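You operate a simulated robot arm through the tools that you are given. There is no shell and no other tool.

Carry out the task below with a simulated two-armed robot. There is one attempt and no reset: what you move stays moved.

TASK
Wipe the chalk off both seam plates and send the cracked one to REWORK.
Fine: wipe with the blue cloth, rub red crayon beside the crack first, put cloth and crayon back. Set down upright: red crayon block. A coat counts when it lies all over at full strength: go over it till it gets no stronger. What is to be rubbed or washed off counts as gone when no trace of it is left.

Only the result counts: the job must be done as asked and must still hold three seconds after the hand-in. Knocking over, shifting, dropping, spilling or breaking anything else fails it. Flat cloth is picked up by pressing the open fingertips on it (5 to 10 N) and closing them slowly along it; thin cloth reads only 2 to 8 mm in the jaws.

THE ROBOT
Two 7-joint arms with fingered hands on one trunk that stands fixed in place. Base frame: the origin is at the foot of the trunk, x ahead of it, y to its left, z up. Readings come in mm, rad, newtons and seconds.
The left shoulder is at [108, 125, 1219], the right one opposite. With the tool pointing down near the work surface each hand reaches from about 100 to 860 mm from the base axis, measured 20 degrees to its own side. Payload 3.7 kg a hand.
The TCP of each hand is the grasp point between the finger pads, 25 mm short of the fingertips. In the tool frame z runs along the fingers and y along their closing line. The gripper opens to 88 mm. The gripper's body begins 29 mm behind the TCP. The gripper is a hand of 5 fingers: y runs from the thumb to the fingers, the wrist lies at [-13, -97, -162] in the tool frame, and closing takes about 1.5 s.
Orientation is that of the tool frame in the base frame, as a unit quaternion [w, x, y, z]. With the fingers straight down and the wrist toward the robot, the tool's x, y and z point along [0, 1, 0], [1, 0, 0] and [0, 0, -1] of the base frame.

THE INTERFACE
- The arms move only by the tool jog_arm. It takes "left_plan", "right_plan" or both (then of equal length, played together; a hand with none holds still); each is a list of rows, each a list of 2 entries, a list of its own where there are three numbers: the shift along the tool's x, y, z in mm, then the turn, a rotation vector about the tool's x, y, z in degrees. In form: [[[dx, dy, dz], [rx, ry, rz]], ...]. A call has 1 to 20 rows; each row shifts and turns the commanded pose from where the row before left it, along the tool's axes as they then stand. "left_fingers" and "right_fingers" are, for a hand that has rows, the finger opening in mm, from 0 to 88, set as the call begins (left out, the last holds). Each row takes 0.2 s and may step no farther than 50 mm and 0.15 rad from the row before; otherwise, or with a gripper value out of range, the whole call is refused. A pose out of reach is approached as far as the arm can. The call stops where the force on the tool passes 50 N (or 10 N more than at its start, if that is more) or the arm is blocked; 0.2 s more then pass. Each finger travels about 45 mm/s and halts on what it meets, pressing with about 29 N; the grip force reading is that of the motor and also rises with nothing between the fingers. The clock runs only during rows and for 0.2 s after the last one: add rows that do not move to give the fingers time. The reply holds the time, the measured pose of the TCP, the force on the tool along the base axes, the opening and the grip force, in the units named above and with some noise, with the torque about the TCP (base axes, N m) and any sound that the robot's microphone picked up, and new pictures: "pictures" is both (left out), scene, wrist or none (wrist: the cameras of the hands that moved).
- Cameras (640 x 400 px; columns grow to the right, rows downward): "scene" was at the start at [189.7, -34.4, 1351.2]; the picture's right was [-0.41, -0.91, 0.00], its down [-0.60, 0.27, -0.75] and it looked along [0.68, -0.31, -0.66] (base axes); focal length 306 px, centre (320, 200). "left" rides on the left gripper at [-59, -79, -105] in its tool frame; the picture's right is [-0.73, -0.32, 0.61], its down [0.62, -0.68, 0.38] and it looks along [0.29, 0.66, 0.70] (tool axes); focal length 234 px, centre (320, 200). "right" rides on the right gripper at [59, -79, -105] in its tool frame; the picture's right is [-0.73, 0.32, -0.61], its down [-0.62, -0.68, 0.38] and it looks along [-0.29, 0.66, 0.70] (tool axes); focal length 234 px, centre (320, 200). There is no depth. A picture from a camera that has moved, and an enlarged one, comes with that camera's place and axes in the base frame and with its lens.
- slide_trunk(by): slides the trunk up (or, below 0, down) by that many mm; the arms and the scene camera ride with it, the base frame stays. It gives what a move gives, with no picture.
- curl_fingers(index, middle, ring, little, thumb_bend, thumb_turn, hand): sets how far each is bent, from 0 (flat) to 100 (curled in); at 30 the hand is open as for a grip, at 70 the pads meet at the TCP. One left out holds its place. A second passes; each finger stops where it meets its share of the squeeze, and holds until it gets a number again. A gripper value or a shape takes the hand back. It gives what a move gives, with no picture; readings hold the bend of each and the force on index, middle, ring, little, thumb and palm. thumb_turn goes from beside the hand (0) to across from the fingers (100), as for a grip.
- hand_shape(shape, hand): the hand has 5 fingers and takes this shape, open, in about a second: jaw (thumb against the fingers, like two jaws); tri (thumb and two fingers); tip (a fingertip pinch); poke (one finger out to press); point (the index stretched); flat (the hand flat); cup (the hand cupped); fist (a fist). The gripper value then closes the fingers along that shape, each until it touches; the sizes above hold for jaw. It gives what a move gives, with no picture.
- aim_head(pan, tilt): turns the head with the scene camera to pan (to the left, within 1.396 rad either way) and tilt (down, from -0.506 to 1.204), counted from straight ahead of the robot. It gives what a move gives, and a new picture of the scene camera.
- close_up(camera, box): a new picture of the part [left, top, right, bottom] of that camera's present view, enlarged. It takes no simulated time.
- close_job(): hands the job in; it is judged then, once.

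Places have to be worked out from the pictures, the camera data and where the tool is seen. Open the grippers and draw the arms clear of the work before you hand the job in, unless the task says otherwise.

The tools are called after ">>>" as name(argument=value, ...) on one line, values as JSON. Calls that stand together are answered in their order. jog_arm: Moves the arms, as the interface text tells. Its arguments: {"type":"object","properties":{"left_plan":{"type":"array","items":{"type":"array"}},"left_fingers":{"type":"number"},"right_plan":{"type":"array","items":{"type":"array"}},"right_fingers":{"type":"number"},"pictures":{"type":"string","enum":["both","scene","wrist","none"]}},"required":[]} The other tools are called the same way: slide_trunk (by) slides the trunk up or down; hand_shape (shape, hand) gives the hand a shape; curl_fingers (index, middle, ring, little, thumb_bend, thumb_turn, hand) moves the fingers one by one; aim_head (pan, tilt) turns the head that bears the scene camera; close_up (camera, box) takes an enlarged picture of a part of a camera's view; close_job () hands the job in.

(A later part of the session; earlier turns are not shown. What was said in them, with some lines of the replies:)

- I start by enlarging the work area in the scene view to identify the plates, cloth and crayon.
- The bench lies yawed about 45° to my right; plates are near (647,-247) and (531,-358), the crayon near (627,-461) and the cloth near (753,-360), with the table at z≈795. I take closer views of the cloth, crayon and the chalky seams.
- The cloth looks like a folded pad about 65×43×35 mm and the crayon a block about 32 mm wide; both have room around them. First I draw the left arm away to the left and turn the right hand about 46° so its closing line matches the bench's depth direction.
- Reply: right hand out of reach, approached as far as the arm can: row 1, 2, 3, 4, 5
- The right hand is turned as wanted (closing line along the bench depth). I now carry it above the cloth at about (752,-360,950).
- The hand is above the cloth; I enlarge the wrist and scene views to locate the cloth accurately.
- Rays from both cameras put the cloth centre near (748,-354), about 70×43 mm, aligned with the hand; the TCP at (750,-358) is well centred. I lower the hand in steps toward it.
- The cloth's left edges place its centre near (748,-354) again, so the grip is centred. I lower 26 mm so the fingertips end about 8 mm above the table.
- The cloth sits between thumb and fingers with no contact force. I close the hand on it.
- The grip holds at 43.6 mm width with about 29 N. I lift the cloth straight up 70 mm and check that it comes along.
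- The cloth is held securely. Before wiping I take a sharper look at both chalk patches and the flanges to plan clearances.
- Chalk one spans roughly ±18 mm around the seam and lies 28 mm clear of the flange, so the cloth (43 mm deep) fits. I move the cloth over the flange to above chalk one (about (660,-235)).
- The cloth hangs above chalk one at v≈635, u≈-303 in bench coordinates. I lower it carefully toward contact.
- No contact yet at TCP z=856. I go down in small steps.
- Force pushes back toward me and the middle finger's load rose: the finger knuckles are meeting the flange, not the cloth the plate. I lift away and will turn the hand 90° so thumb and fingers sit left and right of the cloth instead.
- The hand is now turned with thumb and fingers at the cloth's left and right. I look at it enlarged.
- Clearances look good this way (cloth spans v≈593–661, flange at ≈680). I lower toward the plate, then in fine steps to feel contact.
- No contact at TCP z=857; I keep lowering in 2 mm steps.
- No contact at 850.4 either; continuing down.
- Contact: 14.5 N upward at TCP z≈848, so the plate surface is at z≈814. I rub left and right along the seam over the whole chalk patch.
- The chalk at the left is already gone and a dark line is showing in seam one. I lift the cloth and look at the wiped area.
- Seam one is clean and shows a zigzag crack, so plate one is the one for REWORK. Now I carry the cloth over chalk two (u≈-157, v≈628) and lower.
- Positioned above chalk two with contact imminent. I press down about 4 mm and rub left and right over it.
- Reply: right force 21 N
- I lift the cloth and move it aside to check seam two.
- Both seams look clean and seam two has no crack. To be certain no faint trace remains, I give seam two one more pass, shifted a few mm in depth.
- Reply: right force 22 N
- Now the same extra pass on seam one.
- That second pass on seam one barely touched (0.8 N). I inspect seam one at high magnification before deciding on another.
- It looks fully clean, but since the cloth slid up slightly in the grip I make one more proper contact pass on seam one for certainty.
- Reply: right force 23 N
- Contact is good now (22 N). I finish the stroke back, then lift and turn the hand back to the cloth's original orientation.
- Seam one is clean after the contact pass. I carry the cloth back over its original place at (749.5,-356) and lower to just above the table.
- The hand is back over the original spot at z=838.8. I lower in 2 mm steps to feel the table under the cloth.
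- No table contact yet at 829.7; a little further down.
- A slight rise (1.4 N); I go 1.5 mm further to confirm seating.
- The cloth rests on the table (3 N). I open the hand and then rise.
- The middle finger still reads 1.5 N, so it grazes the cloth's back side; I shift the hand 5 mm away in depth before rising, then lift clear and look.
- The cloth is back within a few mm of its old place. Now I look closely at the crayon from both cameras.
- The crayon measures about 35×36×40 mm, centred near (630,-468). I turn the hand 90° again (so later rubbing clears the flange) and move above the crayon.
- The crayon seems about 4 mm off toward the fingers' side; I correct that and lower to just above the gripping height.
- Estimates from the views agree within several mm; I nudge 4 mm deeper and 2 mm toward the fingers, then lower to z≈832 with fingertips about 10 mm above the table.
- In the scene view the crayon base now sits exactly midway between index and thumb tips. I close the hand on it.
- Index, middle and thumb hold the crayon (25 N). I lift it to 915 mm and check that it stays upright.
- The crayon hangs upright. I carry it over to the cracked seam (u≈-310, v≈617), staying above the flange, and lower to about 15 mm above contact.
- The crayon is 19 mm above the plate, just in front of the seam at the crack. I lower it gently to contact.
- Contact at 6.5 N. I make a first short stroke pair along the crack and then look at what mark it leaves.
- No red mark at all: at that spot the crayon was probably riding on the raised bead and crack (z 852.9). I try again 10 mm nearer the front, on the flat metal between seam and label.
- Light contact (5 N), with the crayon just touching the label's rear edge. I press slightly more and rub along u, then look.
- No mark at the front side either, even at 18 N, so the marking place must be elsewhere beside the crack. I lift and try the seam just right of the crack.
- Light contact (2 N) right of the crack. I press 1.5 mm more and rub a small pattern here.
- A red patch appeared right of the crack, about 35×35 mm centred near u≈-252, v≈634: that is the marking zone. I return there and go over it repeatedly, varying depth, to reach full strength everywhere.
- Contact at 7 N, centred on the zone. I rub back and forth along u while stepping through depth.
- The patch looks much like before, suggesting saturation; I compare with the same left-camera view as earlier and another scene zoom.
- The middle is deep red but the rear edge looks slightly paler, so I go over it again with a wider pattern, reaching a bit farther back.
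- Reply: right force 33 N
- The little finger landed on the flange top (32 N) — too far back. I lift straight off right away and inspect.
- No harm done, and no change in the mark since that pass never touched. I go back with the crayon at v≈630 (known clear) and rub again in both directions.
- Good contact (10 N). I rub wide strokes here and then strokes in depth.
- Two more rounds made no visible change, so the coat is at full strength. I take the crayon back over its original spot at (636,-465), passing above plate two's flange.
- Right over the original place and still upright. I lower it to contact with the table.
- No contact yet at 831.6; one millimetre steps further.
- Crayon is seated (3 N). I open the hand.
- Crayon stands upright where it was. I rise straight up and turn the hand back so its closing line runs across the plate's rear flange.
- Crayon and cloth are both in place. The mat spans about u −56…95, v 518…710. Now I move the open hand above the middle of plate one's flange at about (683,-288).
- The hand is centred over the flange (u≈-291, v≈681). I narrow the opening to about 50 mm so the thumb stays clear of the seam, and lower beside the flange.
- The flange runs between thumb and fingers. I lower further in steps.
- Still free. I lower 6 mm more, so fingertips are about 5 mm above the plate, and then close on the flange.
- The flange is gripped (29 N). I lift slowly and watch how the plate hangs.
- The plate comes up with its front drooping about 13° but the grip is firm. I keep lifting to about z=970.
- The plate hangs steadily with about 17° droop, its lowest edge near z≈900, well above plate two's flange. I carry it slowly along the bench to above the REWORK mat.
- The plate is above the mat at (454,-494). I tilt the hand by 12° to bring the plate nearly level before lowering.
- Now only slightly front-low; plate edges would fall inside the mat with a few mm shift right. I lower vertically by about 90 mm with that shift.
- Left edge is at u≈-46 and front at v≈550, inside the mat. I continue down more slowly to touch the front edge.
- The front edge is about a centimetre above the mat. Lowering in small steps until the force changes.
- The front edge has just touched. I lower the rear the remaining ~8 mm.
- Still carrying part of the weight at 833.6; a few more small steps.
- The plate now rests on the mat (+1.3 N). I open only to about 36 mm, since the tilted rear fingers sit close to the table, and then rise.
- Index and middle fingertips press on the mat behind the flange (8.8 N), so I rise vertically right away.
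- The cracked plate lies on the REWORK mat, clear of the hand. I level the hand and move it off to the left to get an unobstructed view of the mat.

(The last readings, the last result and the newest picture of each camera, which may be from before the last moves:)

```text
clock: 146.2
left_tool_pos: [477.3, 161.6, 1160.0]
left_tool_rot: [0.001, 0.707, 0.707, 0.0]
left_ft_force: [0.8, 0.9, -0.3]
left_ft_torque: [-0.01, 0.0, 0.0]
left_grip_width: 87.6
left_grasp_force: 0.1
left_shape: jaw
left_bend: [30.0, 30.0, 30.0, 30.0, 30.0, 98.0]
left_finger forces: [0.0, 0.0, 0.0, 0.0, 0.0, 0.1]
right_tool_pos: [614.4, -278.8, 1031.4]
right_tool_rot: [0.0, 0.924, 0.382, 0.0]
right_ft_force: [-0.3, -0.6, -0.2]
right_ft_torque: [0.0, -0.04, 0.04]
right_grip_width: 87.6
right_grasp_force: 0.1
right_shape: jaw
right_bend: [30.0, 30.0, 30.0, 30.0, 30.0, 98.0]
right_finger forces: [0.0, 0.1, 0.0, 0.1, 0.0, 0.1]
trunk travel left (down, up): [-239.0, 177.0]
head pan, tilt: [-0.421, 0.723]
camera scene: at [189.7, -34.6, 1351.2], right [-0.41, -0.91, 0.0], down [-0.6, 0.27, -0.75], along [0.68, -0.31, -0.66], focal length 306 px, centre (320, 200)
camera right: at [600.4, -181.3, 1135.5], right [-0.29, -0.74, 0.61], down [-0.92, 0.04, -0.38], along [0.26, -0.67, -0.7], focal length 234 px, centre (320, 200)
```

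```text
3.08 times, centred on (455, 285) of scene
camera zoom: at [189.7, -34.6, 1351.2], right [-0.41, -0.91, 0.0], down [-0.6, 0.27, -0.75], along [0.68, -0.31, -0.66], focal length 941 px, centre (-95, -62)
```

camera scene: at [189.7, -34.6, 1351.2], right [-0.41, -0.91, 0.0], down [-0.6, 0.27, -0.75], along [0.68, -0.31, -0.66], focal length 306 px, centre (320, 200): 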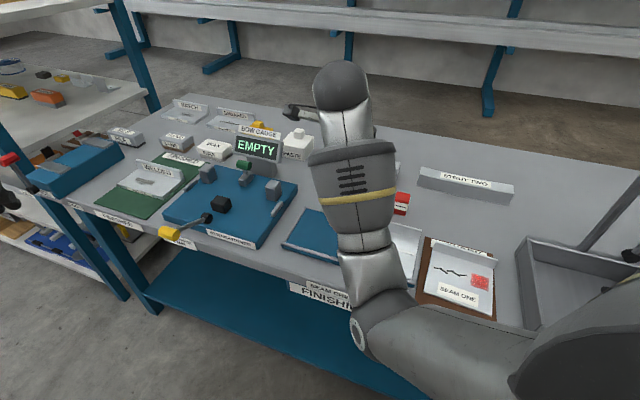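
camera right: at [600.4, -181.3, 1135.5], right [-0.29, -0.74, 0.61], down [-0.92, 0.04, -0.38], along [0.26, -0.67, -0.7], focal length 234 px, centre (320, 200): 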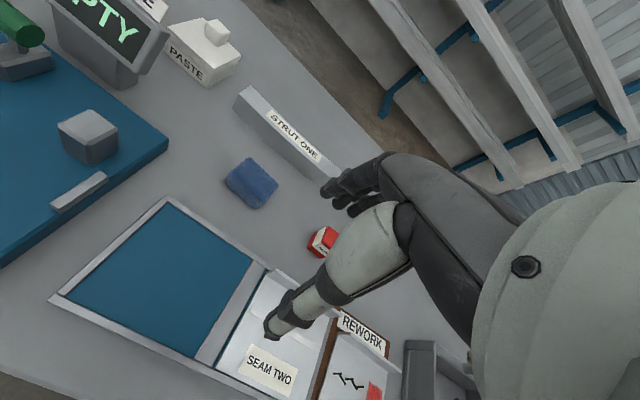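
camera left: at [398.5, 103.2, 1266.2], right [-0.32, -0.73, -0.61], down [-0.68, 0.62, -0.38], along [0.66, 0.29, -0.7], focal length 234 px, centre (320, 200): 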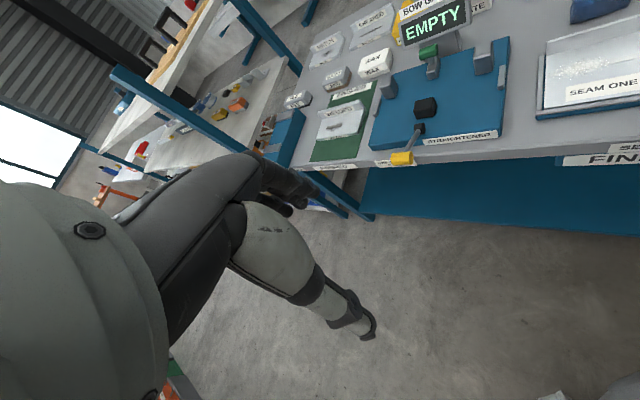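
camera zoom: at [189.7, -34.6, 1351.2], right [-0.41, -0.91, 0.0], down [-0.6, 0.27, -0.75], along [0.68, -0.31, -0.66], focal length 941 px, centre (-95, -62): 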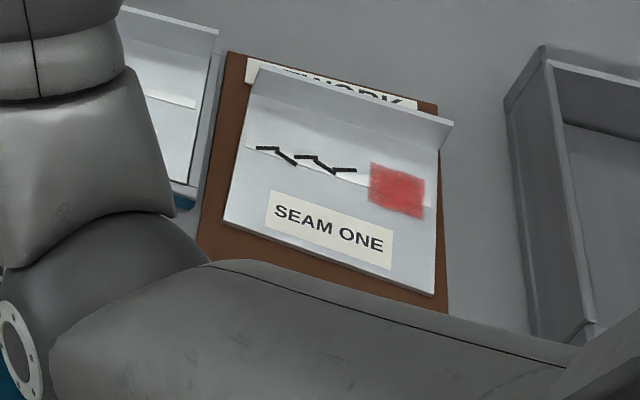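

The plate lies fully on the mat (about u −40…90 on −56…94, v 550…667 on 518…712). I draw the right arm back in front of the bench and inspect everything.

>>> jog_arm(right_plan=[[[10, -32, -4], [0, 0, 0]], [[10, -32, -4], [0, 0, 0]], [[10, -32, -4], [0, 0, 0]], [[10, -32, -4], [0, 0, 0]], [[10, -32, -4], [0, 0, 0]], [[10, -32, -4], [0, 0, 0]], [[0, 0, 0], [0, 0, 0]]], pictures="both")

>>> close_up(camera="scene", box=[390, 220, 520, 350])

>>> close_up(camera="scene", box=[340, 205, 425, 275])

>>> close_up(camera="scene", box=[310, 165, 430, 240])

```text
clock: 147.8
left_tool_pos: [477.3, 162.5, 1159.8]
left_tool_rot: [0.0, 0.707, 0.707, 0.0]
left_ft_force: [0.1, -0.4, -0.1]
left_ft_torque: [0.03, 0.02, -0.01]
left_grip_width: 87.6
left_grasp_force: 0.0
left_shape: jaw
left_bend: [30.0, 30.0, 30.0, 30.0, 30.0, 98.0]
left_finger forces: [0.0, 0.0, 0.1, 0.0, 0.1, 0.0]
right_tool_pos: [529.8, -108.6, 1038.9]
right_tool_rot: [0.002, 0.924, 0.383, 0.002]
right_ft_force: [0.0, -0.2, -0.3]
right_ft_torque: [0.01, 0.01, 0.01]
right_grip_width: 87.5
right_grasp_force: 0.1
right_shape: jaw
right_bend: [30.0, 30.0, 30.0, 30.0, 30.0, 98.0]
right_finger forces: [0.0, 0.0, 0.0, 0.1, 0.0, 0.0]
right hand out of reach, approached as far as the arm can: row 6
trunk travel left (down, up): [-239.0, 177.0]
head pan, tilt: [-0.421, 0.723]
camera scene: at [189.7, -34.5, 1351.2], right [-0.41, -0.91, 0.0], down [-0.6, 0.27, -0.75], along [0.68, -0.31, -0.66], focal length 306 px, centre (320, 200)
camera right: at [514.8, -10.4, 1142.5], right [-0.29, -0.74, 0.61], down [-0.92, 0.04, -0.39], along [0.26, -0.67, -0.69], focal length 234 px, centre (320, 200)
```

scene: 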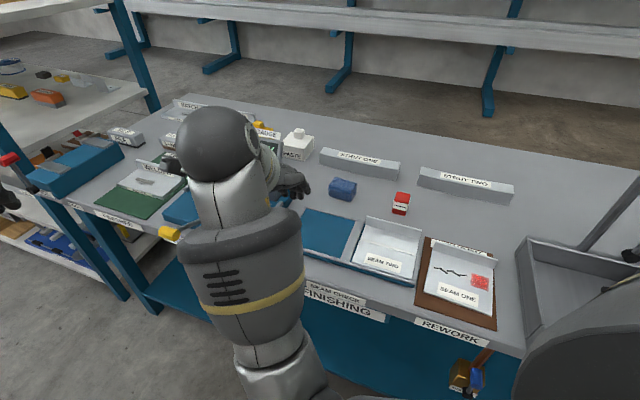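
right: 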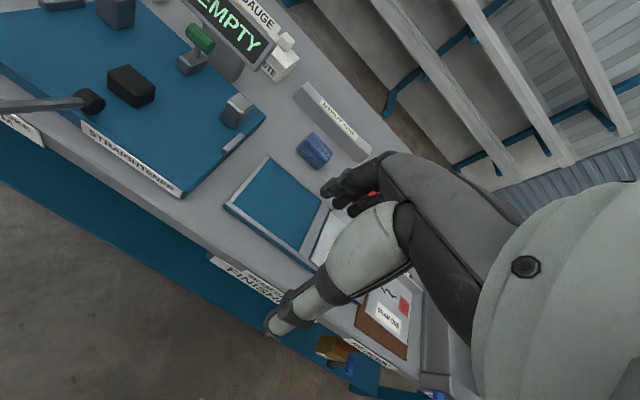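

```text
3.08 times, centred on (455, 285) of scene
camera zoom: at [189.7, -34.5, 1351.2], right [-0.41, -0.91, 0.0], down [-0.6, 0.27, -0.75], along [0.68, -0.31, -0.66], focal length 941 px, centre (-95, -62)
```

zoom: 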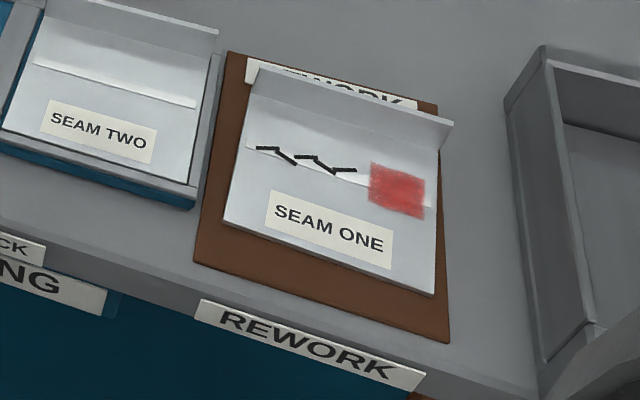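

```text
5.71 times, centred on (382, 240) of scene
camera zoom: at [189.7, -34.5, 1351.2], right [-0.41, -0.91, 0.0], down [-0.6, 0.27, -0.75], along [0.68, -0.31, -0.66], focal length 1747 px, centre (-37, -29)
```

zoom: 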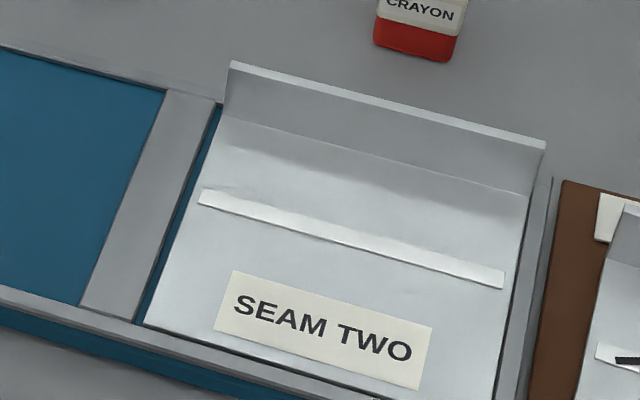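

```text
5.33 times, centred on (370, 202) of scene
camera zoom: at [189.7, -34.5, 1351.2], right [-0.41, -0.91, 0.0], down [-0.6, 0.27, -0.75], along [0.68, -0.31, -0.66], focal length 1631 px, centre (53, 187)
```

zoom: 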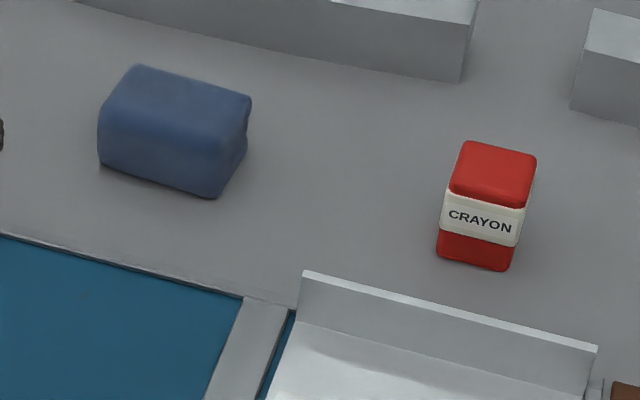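

Everything looks in order. I examine the crayon coat closely once more for weak spots.

>>> close_up(camera="scene", box=[464, 268, 496, 296])

>>> close_up(camera="right", box=[340, 270, 440, 370])

```text
14.29 times, centred on (480, 282) of scene
camera zoom: at [189.7, -34.5, 1351.2], right [-0.41, -0.91, 0.0], down [-0.6, 0.27, -0.75], along [0.68, -0.31, -0.66], focal length 4368 px, centre (-1966, -971)
```

zoom: 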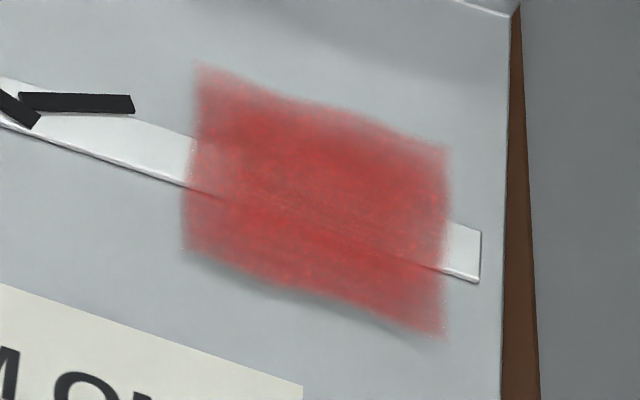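

```text
4.00 times, centred on (390, 320) of right
camera zoom: at [514.8, -10.4, 1142.5], right [-0.29, -0.74, 0.61], down [-0.92, 0.04, -0.39], along [0.26, -0.67, -0.69], focal length 937 px, centre (40, -280)
```

zoom: 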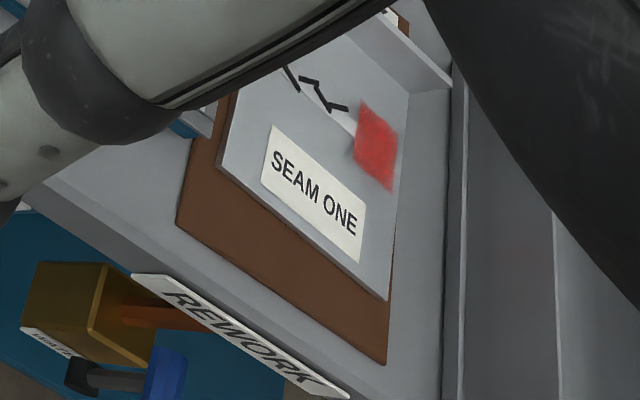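

The coat is even with only soft rims. The plate's rear right corner, however, lies barely 2 mm inside the mat edge, so I will re-grip the flange and slide the plate a few mm left; first I move back above it.

>>> jog_arm(right_plan=[[[-33.4, 21.8, 0], [0, 0, 0]], [[-33.4, 21.8, 0], [0, 0, 0]], [[-33.4, 21.8, 0], [0, 0, 0]], [[-33.4, 21.8, 0], [0, 0, 0]], [[-33.4, 21.8, 0], [0, 0, 0]], [[-33.4, 21.8, 0], [0, 0, 0]], [[-33.4, 21.8, 0], [0, 0, 0]], [[-33.4, 21.8, 0], [0, 0, 0]], [[-33.4, 21.8, 0], [0, 0, 0]], [[-33.4, 21.8, 0], [0, 0, 0]], [[0, 0, 35], [0, 0, 0]], [[0, 0, 35], [0, 0, 0]], [[0, 0, 35], [0, 0, 0]], [[0, 0, 0], [0, 0, 0]]], right_fingers=50, pictures="both")

>>> close_up(camera="right", box=[160, 140, 440, 400])

```text
clock: 150.8
left_tool_pos: [477.6, 161.7, 1159.8]
left_tool_rot: [-0.001, 0.707, 0.708, 0.0]
left_ft_force: [0.1, -1.3, 0.4]
left_ft_torque: [-0.01, -0.01, 0.0]
left_grip_width: 87.9
left_grasp_force: 0.0
left_shape: jaw
left_bend: [30.0, 30.0, 30.0, 30.0, 30.0, 98.0]
left_finger forces: [0.0, 0.0, 0.1, 0.1, 0.1, 0.0]
right_tool_pos: [447.0, -498.8, 931.8]
right_tool_rot: [0.0, 0.924, 0.383, 0.0]
right_ft_force: [-0.3, 0.1, -0.3]
right_ft_torque: [0.02, 0.0, 0.02]
right_grip_width: 50.4
right_grasp_force: 0.1
right_shape: jaw
right_bend: [74.0, 42.0, 38.0, 43.0, 66.0, 100.0]
right_finger forces: [0.0, 0.0, 0.0, 0.0, 0.0, 0.1]
trunk travel left (down, up): [-239.0, 177.0]
head pan, tilt: [-0.421, 0.723]
camera scene: at [189.6, -34.4, 1351.2], right [-0.41, -0.91, 0.0], down [-0.6, 0.27, -0.75], along [0.68, -0.31, -0.66], focal length 306 px, centre (320, 200)
camera right: at [432.7, -401.1, 1036.3], right [-0.29, -0.74, 0.61], down [-0.92, 0.04, -0.38], along [0.26, -0.67, -0.7], focal length 234 px, centre (320, 200)
```

scene: 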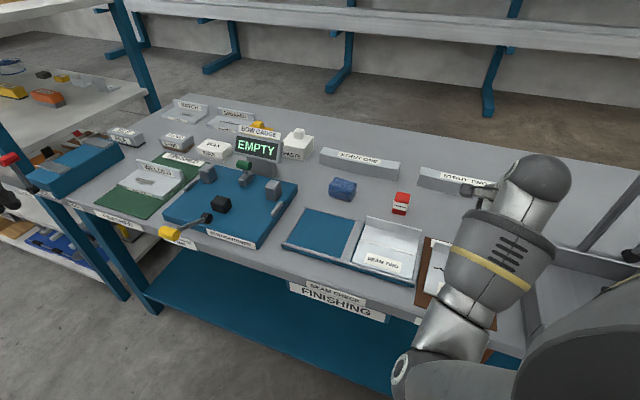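
right: 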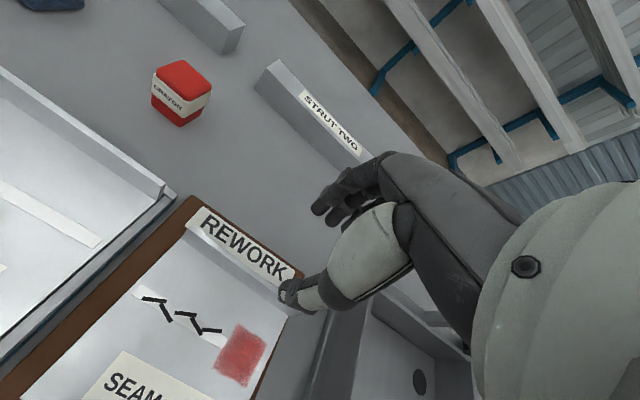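

```text
1.54 times, centred on (300, 270) of right
camera zoom: at [432.7, -401.1, 1036.3], right [-0.29, -0.74, 0.61], down [-0.92, 0.04, -0.38], along [0.26, -0.67, -0.7], focal length 360 px, centre (351, 92)
```

zoom: 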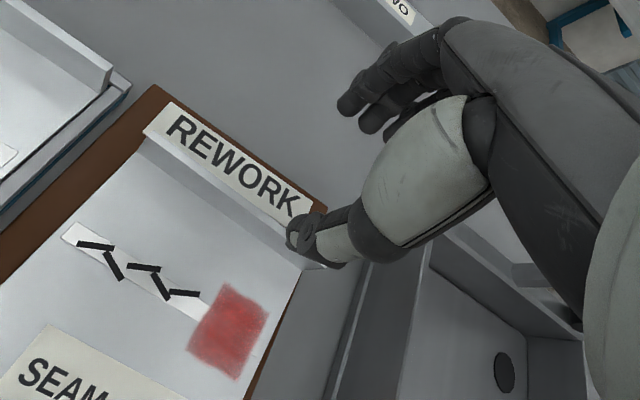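

The hand is centred over the flange again. I lower to about 850 and check that the flange lies between thumb and fingers.

>>> jog_arm(right_plan=[[[0, 0, 25], [0, 0, 0]], [[0, 0, 25], [0, 0, 0]], [[0, 0, 20], [0, 0, 0]], [[0, 0, 12], [0, 0, 0]], [[0, 0, 0], [0, 0, 0]]], pictures="wrist")

>>> close_up(camera="right", box=[180, 140, 420, 360])

```text
clock: 152.0
left_tool_pos: [477.3, 161.4, 1158.8]
left_tool_rot: [0.0, 0.707, 0.707, 0.0]
left_ft_force: [0.5, -0.6, -0.3]
left_ft_torque: [0.06, 0.01, 0.03]
left_grip_width: 87.5
left_grasp_force: 0.1
left_shape: jaw
left_bend: [30.0, 30.0, 30.0, 30.0, 30.0, 98.0]
left_finger forces: [0.1, 0.0, 0.1, 0.0, 0.0, 0.0]
right_tool_pos: [446.7, -498.6, 851.4]
right_tool_rot: [0.0, 0.924, 0.382, 0.0]
right_ft_force: [0.7, -0.2, 0.6]
right_ft_torque: [0.02, -0.02, 0.0]
right_grip_width: 50.2
right_grasp_force: 0.0
right_shape: jaw
right_bend: [74.0, 42.0, 38.0, 43.0, 66.0, 100.0]
right_finger forces: [0.0, 0.0, 0.0, 0.1, 0.0, 0.0]
trunk travel left (down, up): [-239.0, 177.0]
head pan, tilt: [-0.421, 0.723]
camera right: at [433.0, -400.4, 955.3], right [-0.29, -0.74, 0.61], down [-0.92, 0.04, -0.38], along [0.26, -0.67, -0.7], focal length 234 px, centre (320, 200)
```

right: 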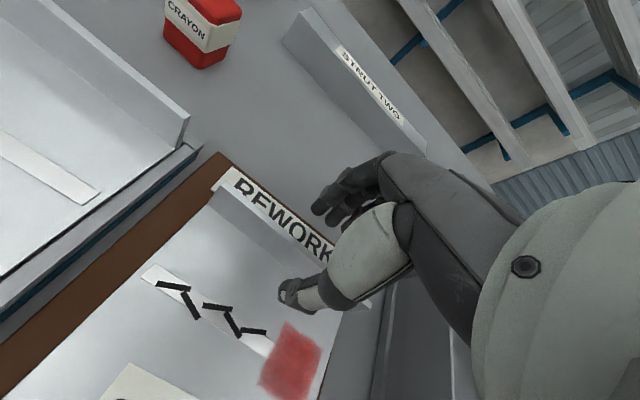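

```text
1.82 times, centred on (300, 250) of right
camera zoom: at [433.0, -400.4, 955.3], right [-0.29, -0.74, 0.61], down [-0.92, 0.04, -0.38], along [0.26, -0.67, -0.7], focal length 426 px, centre (356, 109)
```

zoom: 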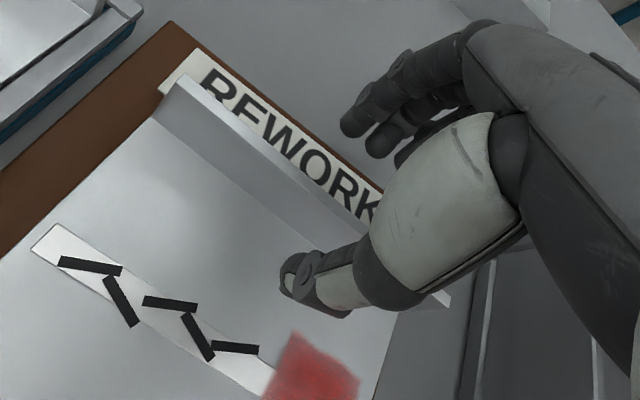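

Flange lies between the fingers. I lower 17 mm and close.

>>> jog_arm(right_plan=[[[0, 0, 6], [0, 0, 0]], [[0, 0, 6], [0, 0, 0]], [[0, 0, 5], [0, 0, 0]], [[0, 0, 0], [0, 0, 0]]], pictures="none")

```text
clock: 153.0
left_tool_pos: [476.8, 162.0, 1159.4]
left_tool_rot: [0.0, 0.707, 0.707, 0.0]
left_ft_force: [-0.5, -0.1, 0.5]
left_ft_torque: [0.0, 0.02, 0.0]
left_grip_width: 87.9
left_grasp_force: 0.0
left_shape: jaw
left_bend: [30.0, 30.0, 30.0, 30.0, 30.0, 98.0]
left_finger forces: [0.0, 0.1, 0.0, 0.1, 0.1, 0.0]
right_tool_pos: [447.4, -499.7, 833.4]
right_tool_rot: [0.0, 0.924, 0.383, 0.0]
right_ft_force: [0.0, 0.1, 1.5]
right_ft_torque: [0.03, 0.04, 0.0]
right_grip_width: 50.9
right_grasp_force: 0.1
right_shape: jaw
right_bend: [74.0, 42.0, 38.0, 43.0, 66.0, 100.0]
right_finger forces: [0.0, 0.1, 0.0, 0.1, 1.4, 0.0]
trunk travel left (down, up): [-239.0, 177.0]
head pan, tilt: [-0.421, 0.723]
```

The thumb just brushes the plate (1.4 N); I rise 1 mm, then close on the flange.

>>> jog_arm(right_plan=[[[0, 0, -1], [0, 0, 0]], [[0, 0, 0], [0, 0, 0]], [[0, 0, 0], [0, 0, 0]], [[0, 0, 0], [0, 0, 0]], [[0, 0, 0], [0, 0, 0]], [[0, 0, 0], [0, 0, 0]], [[0, 0, 0], [0, 0, 0]], [[0, 0, 0], [0, 0, 0]]], right_fingers=0, pictures="none")

>>> jog_arm(right_plan=[[[2, 0, 0], [0, 0, 0]], [[2, 0, 0], [0, 0, 0]], [[2, 0, 0], [0, 0, 0]], [[1, 0, 0], [0, 0, 0]], [[0, 0, 0], [0, 0, -1]], [[0, 0, 0], [0, 0, 0]]], pictures="wrist")

>>> close_up(camera="right", box=[180, 140, 420, 360])

```text
clock: 154.8
left_tool_pos: [477.9, 161.2, 1159.8]
left_tool_rot: [-0.001, 0.707, 0.707, 0.0]
left_ft_force: [-0.4, 0.7, 0.4]
left_ft_torque: [-0.02, 0.03, 0.02]
left_grip_width: 87.8
left_grasp_force: 0.0
left_shape: jaw
left_bend: [30.0, 30.0, 30.0, 30.0, 30.0, 98.0]
left_finger forces: [0.1, 0.0, 0.0, 0.1, 0.1, 0.0]
right_tool_pos: [448.0, -498.9, 836.6]
right_tool_rot: [0.0, 0.924, 0.383, 0.0]
right_ft_force: [-0.6, 0.7, -0.8]
right_ft_torque: [0.02, 0.01, -0.01]
right_grip_width: 7.9
right_grasp_force: 29.2
right_shape: jaw
right_bend: [70.0, 70.0, 70.0, 70.0, 76.0, 100.0]
right_finger forces: [13.3, 6.1, 0.0, 0.1, 20.0, 0.0]
trunk travel left (down, up): [-239.0, 177.0]
head pan, tilt: [-0.421, 0.723]
```

```text
clock: 156.2
left_tool_pos: [477.5, 161.7, 1160.6]
left_tool_rot: [0.0, 0.708, 0.707, 0.0]
left_ft_force: [0.5, 0.3, -0.5]
left_ft_torque: [-0.01, 0.01, -0.01]
left_grip_width: 87.7
left_grasp_force: 0.0
left_shape: jaw
left_bend: [30.0, 30.0, 30.0, 30.0, 30.0, 98.0]
left_finger forces: [0.1, 0.1, 0.1, 0.0, 0.0, 0.0]
right_tool_pos: [453.9, -494.8, 834.7]
right_tool_rot: [0.0, 0.921, 0.391, 0.0]
right_ft_force: [-0.3, 0.2, -0.5]
right_ft_torque: [-0.01, 0.02, -0.01]
right_grip_width: 7.4
right_grasp_force: 28.8
right_shape: jaw
right_bend: [70.0, 70.0, 70.0, 70.0, 76.0, 100.0]
right_finger forces: [13.2, 6.7, 0.0, 0.0, 20.1, 0.0]
trunk travel left (down, up): [-239.0, 177.0]
head pan, tilt: [-0.421, 0.723]
camera right: at [437.3, -396.9, 939.1], right [-0.27, -0.75, 0.61], down [-0.92, 0.03, -0.38], along [0.27, -0.66, -0.7], focal length 234 px, centre (320, 200)
```

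right: 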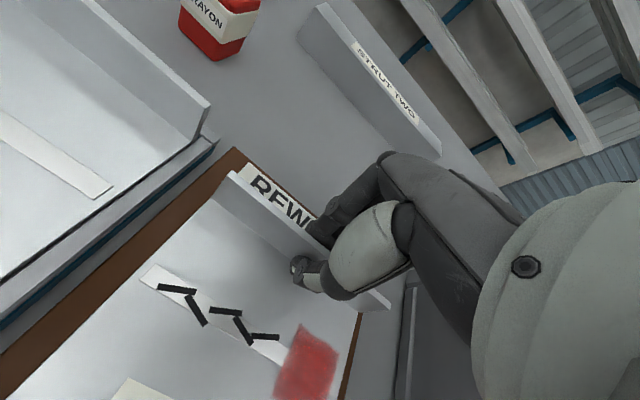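

```text
1.82 times, centred on (300, 250) of right
camera zoom: at [437.3, -396.9, 939.1], right [-0.27, -0.75, 0.61], down [-0.92, 0.03, -0.38], along [0.27, -0.66, -0.7], focal length 426 px, centre (356, 109)
```

zoom: 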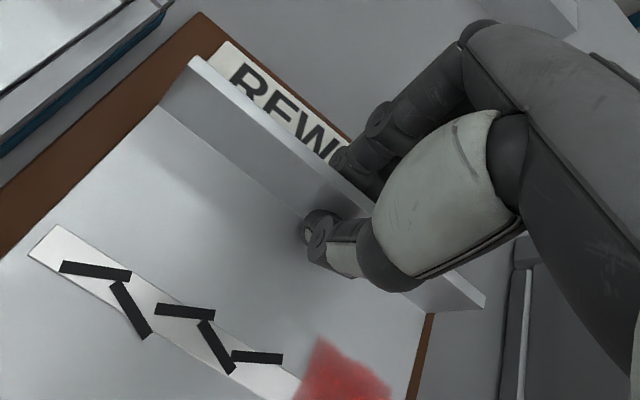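

The mat's right margin is visible now. I open the hand to 50 mm and rise straight up.

>>> jog_arm(right_plan=[[[0, 0, 0], [0, 0, 0]], [[0, 0, 0], [0, 0, 0]], [[0, 0, 0], [0, 0, 0]], [[0, 0, 0], [0, 0, 0]], [[0, 0, 0], [0, 0, 0]], [[0, 0, 0], [0, 0, 0]]], right_fingers=50, pictures="none")

>>> jog_arm(right_plan=[[[0, 0, -5], [0, 0, 0]], [[0, 0, -12], [0, 0, 0]], [[0, 0, -25], [0, 0, 0]], [[0, 0, -35], [0, 0, 0]], [[0, 0, -40], [0, 0, 0]], [[0, 0, -40], [0, 0, 0]], [[30, -10, -20], [0, 0, 0]], [[35, -15, 0], [0, 0, 0]], [[35, -15, 0], [0, 0, 0]], [[35, -15, 0], [0, 0, 0]], [[35, -15, 0], [0, 0, 0]], [[35, -15, 0], [0, 0, 0]], [[35, -15, 0], [0, 0, 0]], [[20, -25, 0], [0, 0, 0]], [[20, -25, 0], [0, 0, 0]], [[20, -20, 0], [0, 0, 0]], [[0, 0, 0], [0, 0, 0]]], right_fingers=88, pictures="both")

>>> close_up(camera="scene", box=[390, 220, 520, 350])

```text
clock: 157.6
left_tool_pos: [477.3, 161.4, 1159.2]
left_tool_rot: [0.0, 0.707, 0.707, 0.001]
left_ft_force: [0.5, 0.5, 0.6]
left_ft_torque: [0.0, 0.03, 0.0]
left_grip_width: 87.8
left_grasp_force: 0.0
left_shape: jaw
left_bend: [30.0, 30.0, 30.0, 30.0, 30.0, 98.0]
left_finger forces: [0.0, 0.0, 0.0, 0.1, 0.1, 0.0]
right_tool_pos: [452.6, -494.9, 835.0]
right_tool_rot: [-0.001, 0.92, 0.391, 0.0]
right_ft_force: [0.2, -0.8, 0.0]
right_ft_torque: [0.01, 0.01, -0.02]
right_grip_width: 49.6
right_grasp_force: 0.0
right_shape: jaw
right_bend: [74.0, 42.0, 38.0, 44.0, 66.0, 100.0]
right_finger forces: [0.1, 0.0, 0.1, 0.0, 0.0, 0.0]
trunk travel left (down, up): [-239.0, 177.0]
head pan, tilt: [-0.421, 0.723]
```

```text
clock: 161.2
left_tool_pos: [477.1, 161.3, 1160.9]
left_tool_rot: [0.0, 0.707, 0.707, 0.0]
left_ft_force: [-0.3, 0.5, -0.3]
left_ft_torque: [0.04, 0.0, 0.02]
left_grip_width: 87.8
left_grasp_force: 0.1
left_shape: jaw
left_bend: [30.0, 30.0, 30.0, 30.0, 30.0, 98.0]
left_finger forces: [0.0, 0.0, 0.0, 0.1, 0.0, 0.2]
right_tool_pos: [538.2, -159.9, 1010.4]
right_tool_rot: [0.0, 0.921, 0.391, 0.0]
right_ft_force: [0.2, -0.1, -0.3]
right_ft_torque: [0.03, -0.05, -0.01]
right_grip_width: 87.7
right_grasp_force: 0.0
right_shape: jaw
right_bend: [30.0, 30.0, 30.0, 30.0, 30.0, 98.0]
right_finger forces: [0.0, 0.1, 0.0, 0.0, 0.0, 0.0]
trunk travel left (down, up): [-239.0, 177.0]
head pan, tilt: [-0.421, 0.723]
camera scene: at [189.8, -34.6, 1351.2], right [-0.41, -0.91, 0.0], down [-0.6, 0.27, -0.75], along [0.68, -0.31, -0.66], focal length 306 px, centre (320, 200)
camera right: at [522.5, -62.2, 1114.3], right [-0.27, -0.75, 0.61], down [-0.92, 0.03, -0.38], along [0.27, -0.67, -0.7], focal length 234 px, centre (320, 200)
```

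scene: 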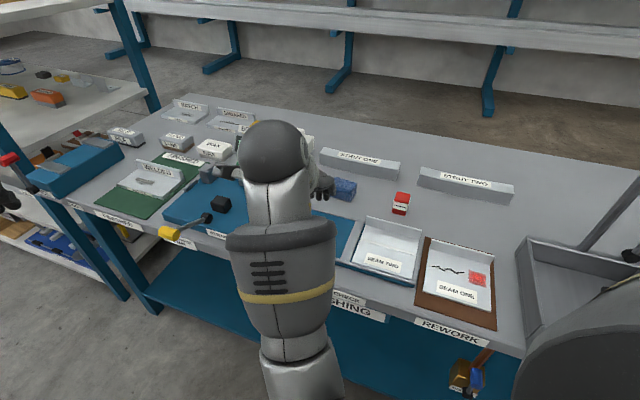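
right: 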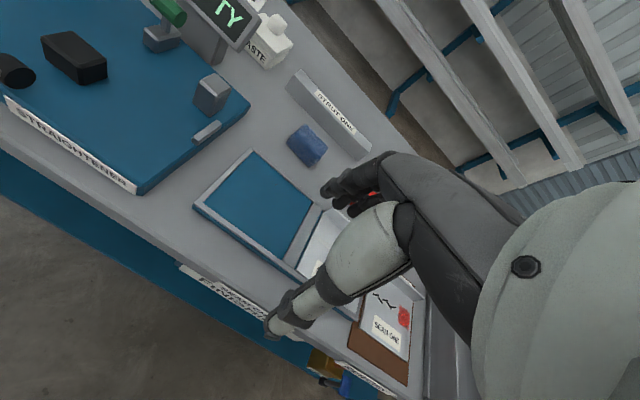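

```text
3.08 times, centred on (455, 285) of scene
camera zoom: at [189.8, -34.6, 1351.2], right [-0.41, -0.91, 0.0], down [-0.6, 0.27, -0.75], along [0.68, -0.31, -0.66], focal length 941 px, centre (-95, -62)
```

zoom: 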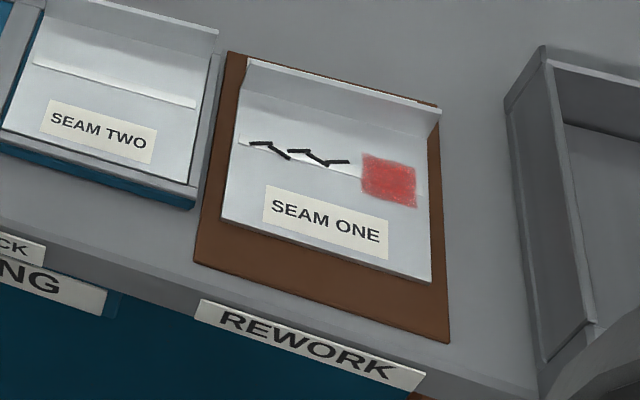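

Plate one now sits squared and well inside the REWORK mat, marked and clean; plate two is clean in its tray, cloth and crayon are back (crayon upright), and both hands are open and clear. I hand the job in.

>>> close_job()

```text
The job is handed in.
```

I wiped both seam plates clean with the blue cloth. SEAM ONE turned out to be the cracked plate, so I marked it with red crayon just right of the crack and set it on the REWORK mat.

- **Wiping:** No chalk shows on either plate in the close views. SEAM TWO shows no crack and is still in its tray.
- **Crayon mark:** I went over the patch until it stopped getting darker. Its edges stay soft.
- **Plate on the mat:** My first placement left a rear corner almost at the mat's edge. I re-gripped the flange and slid the plate a few millimetres, and it now lies fully on the mat. Its flange overlaps part of the REWORK label.
- **Putting back:** The crayon is back upright, about 3 mm from where it was. The cloth is back too, turned a few degrees and shifted by up to about 10 mm.
- **Contact with the plates:** While marking, my little finger pressed briefly on SEAM ONE's flange (about 32 N). I saw no damage. Nothing was knocked over or dropped.

Both hands are open and clear of the work, and I have handed the job in. I have no result from the judging yet.
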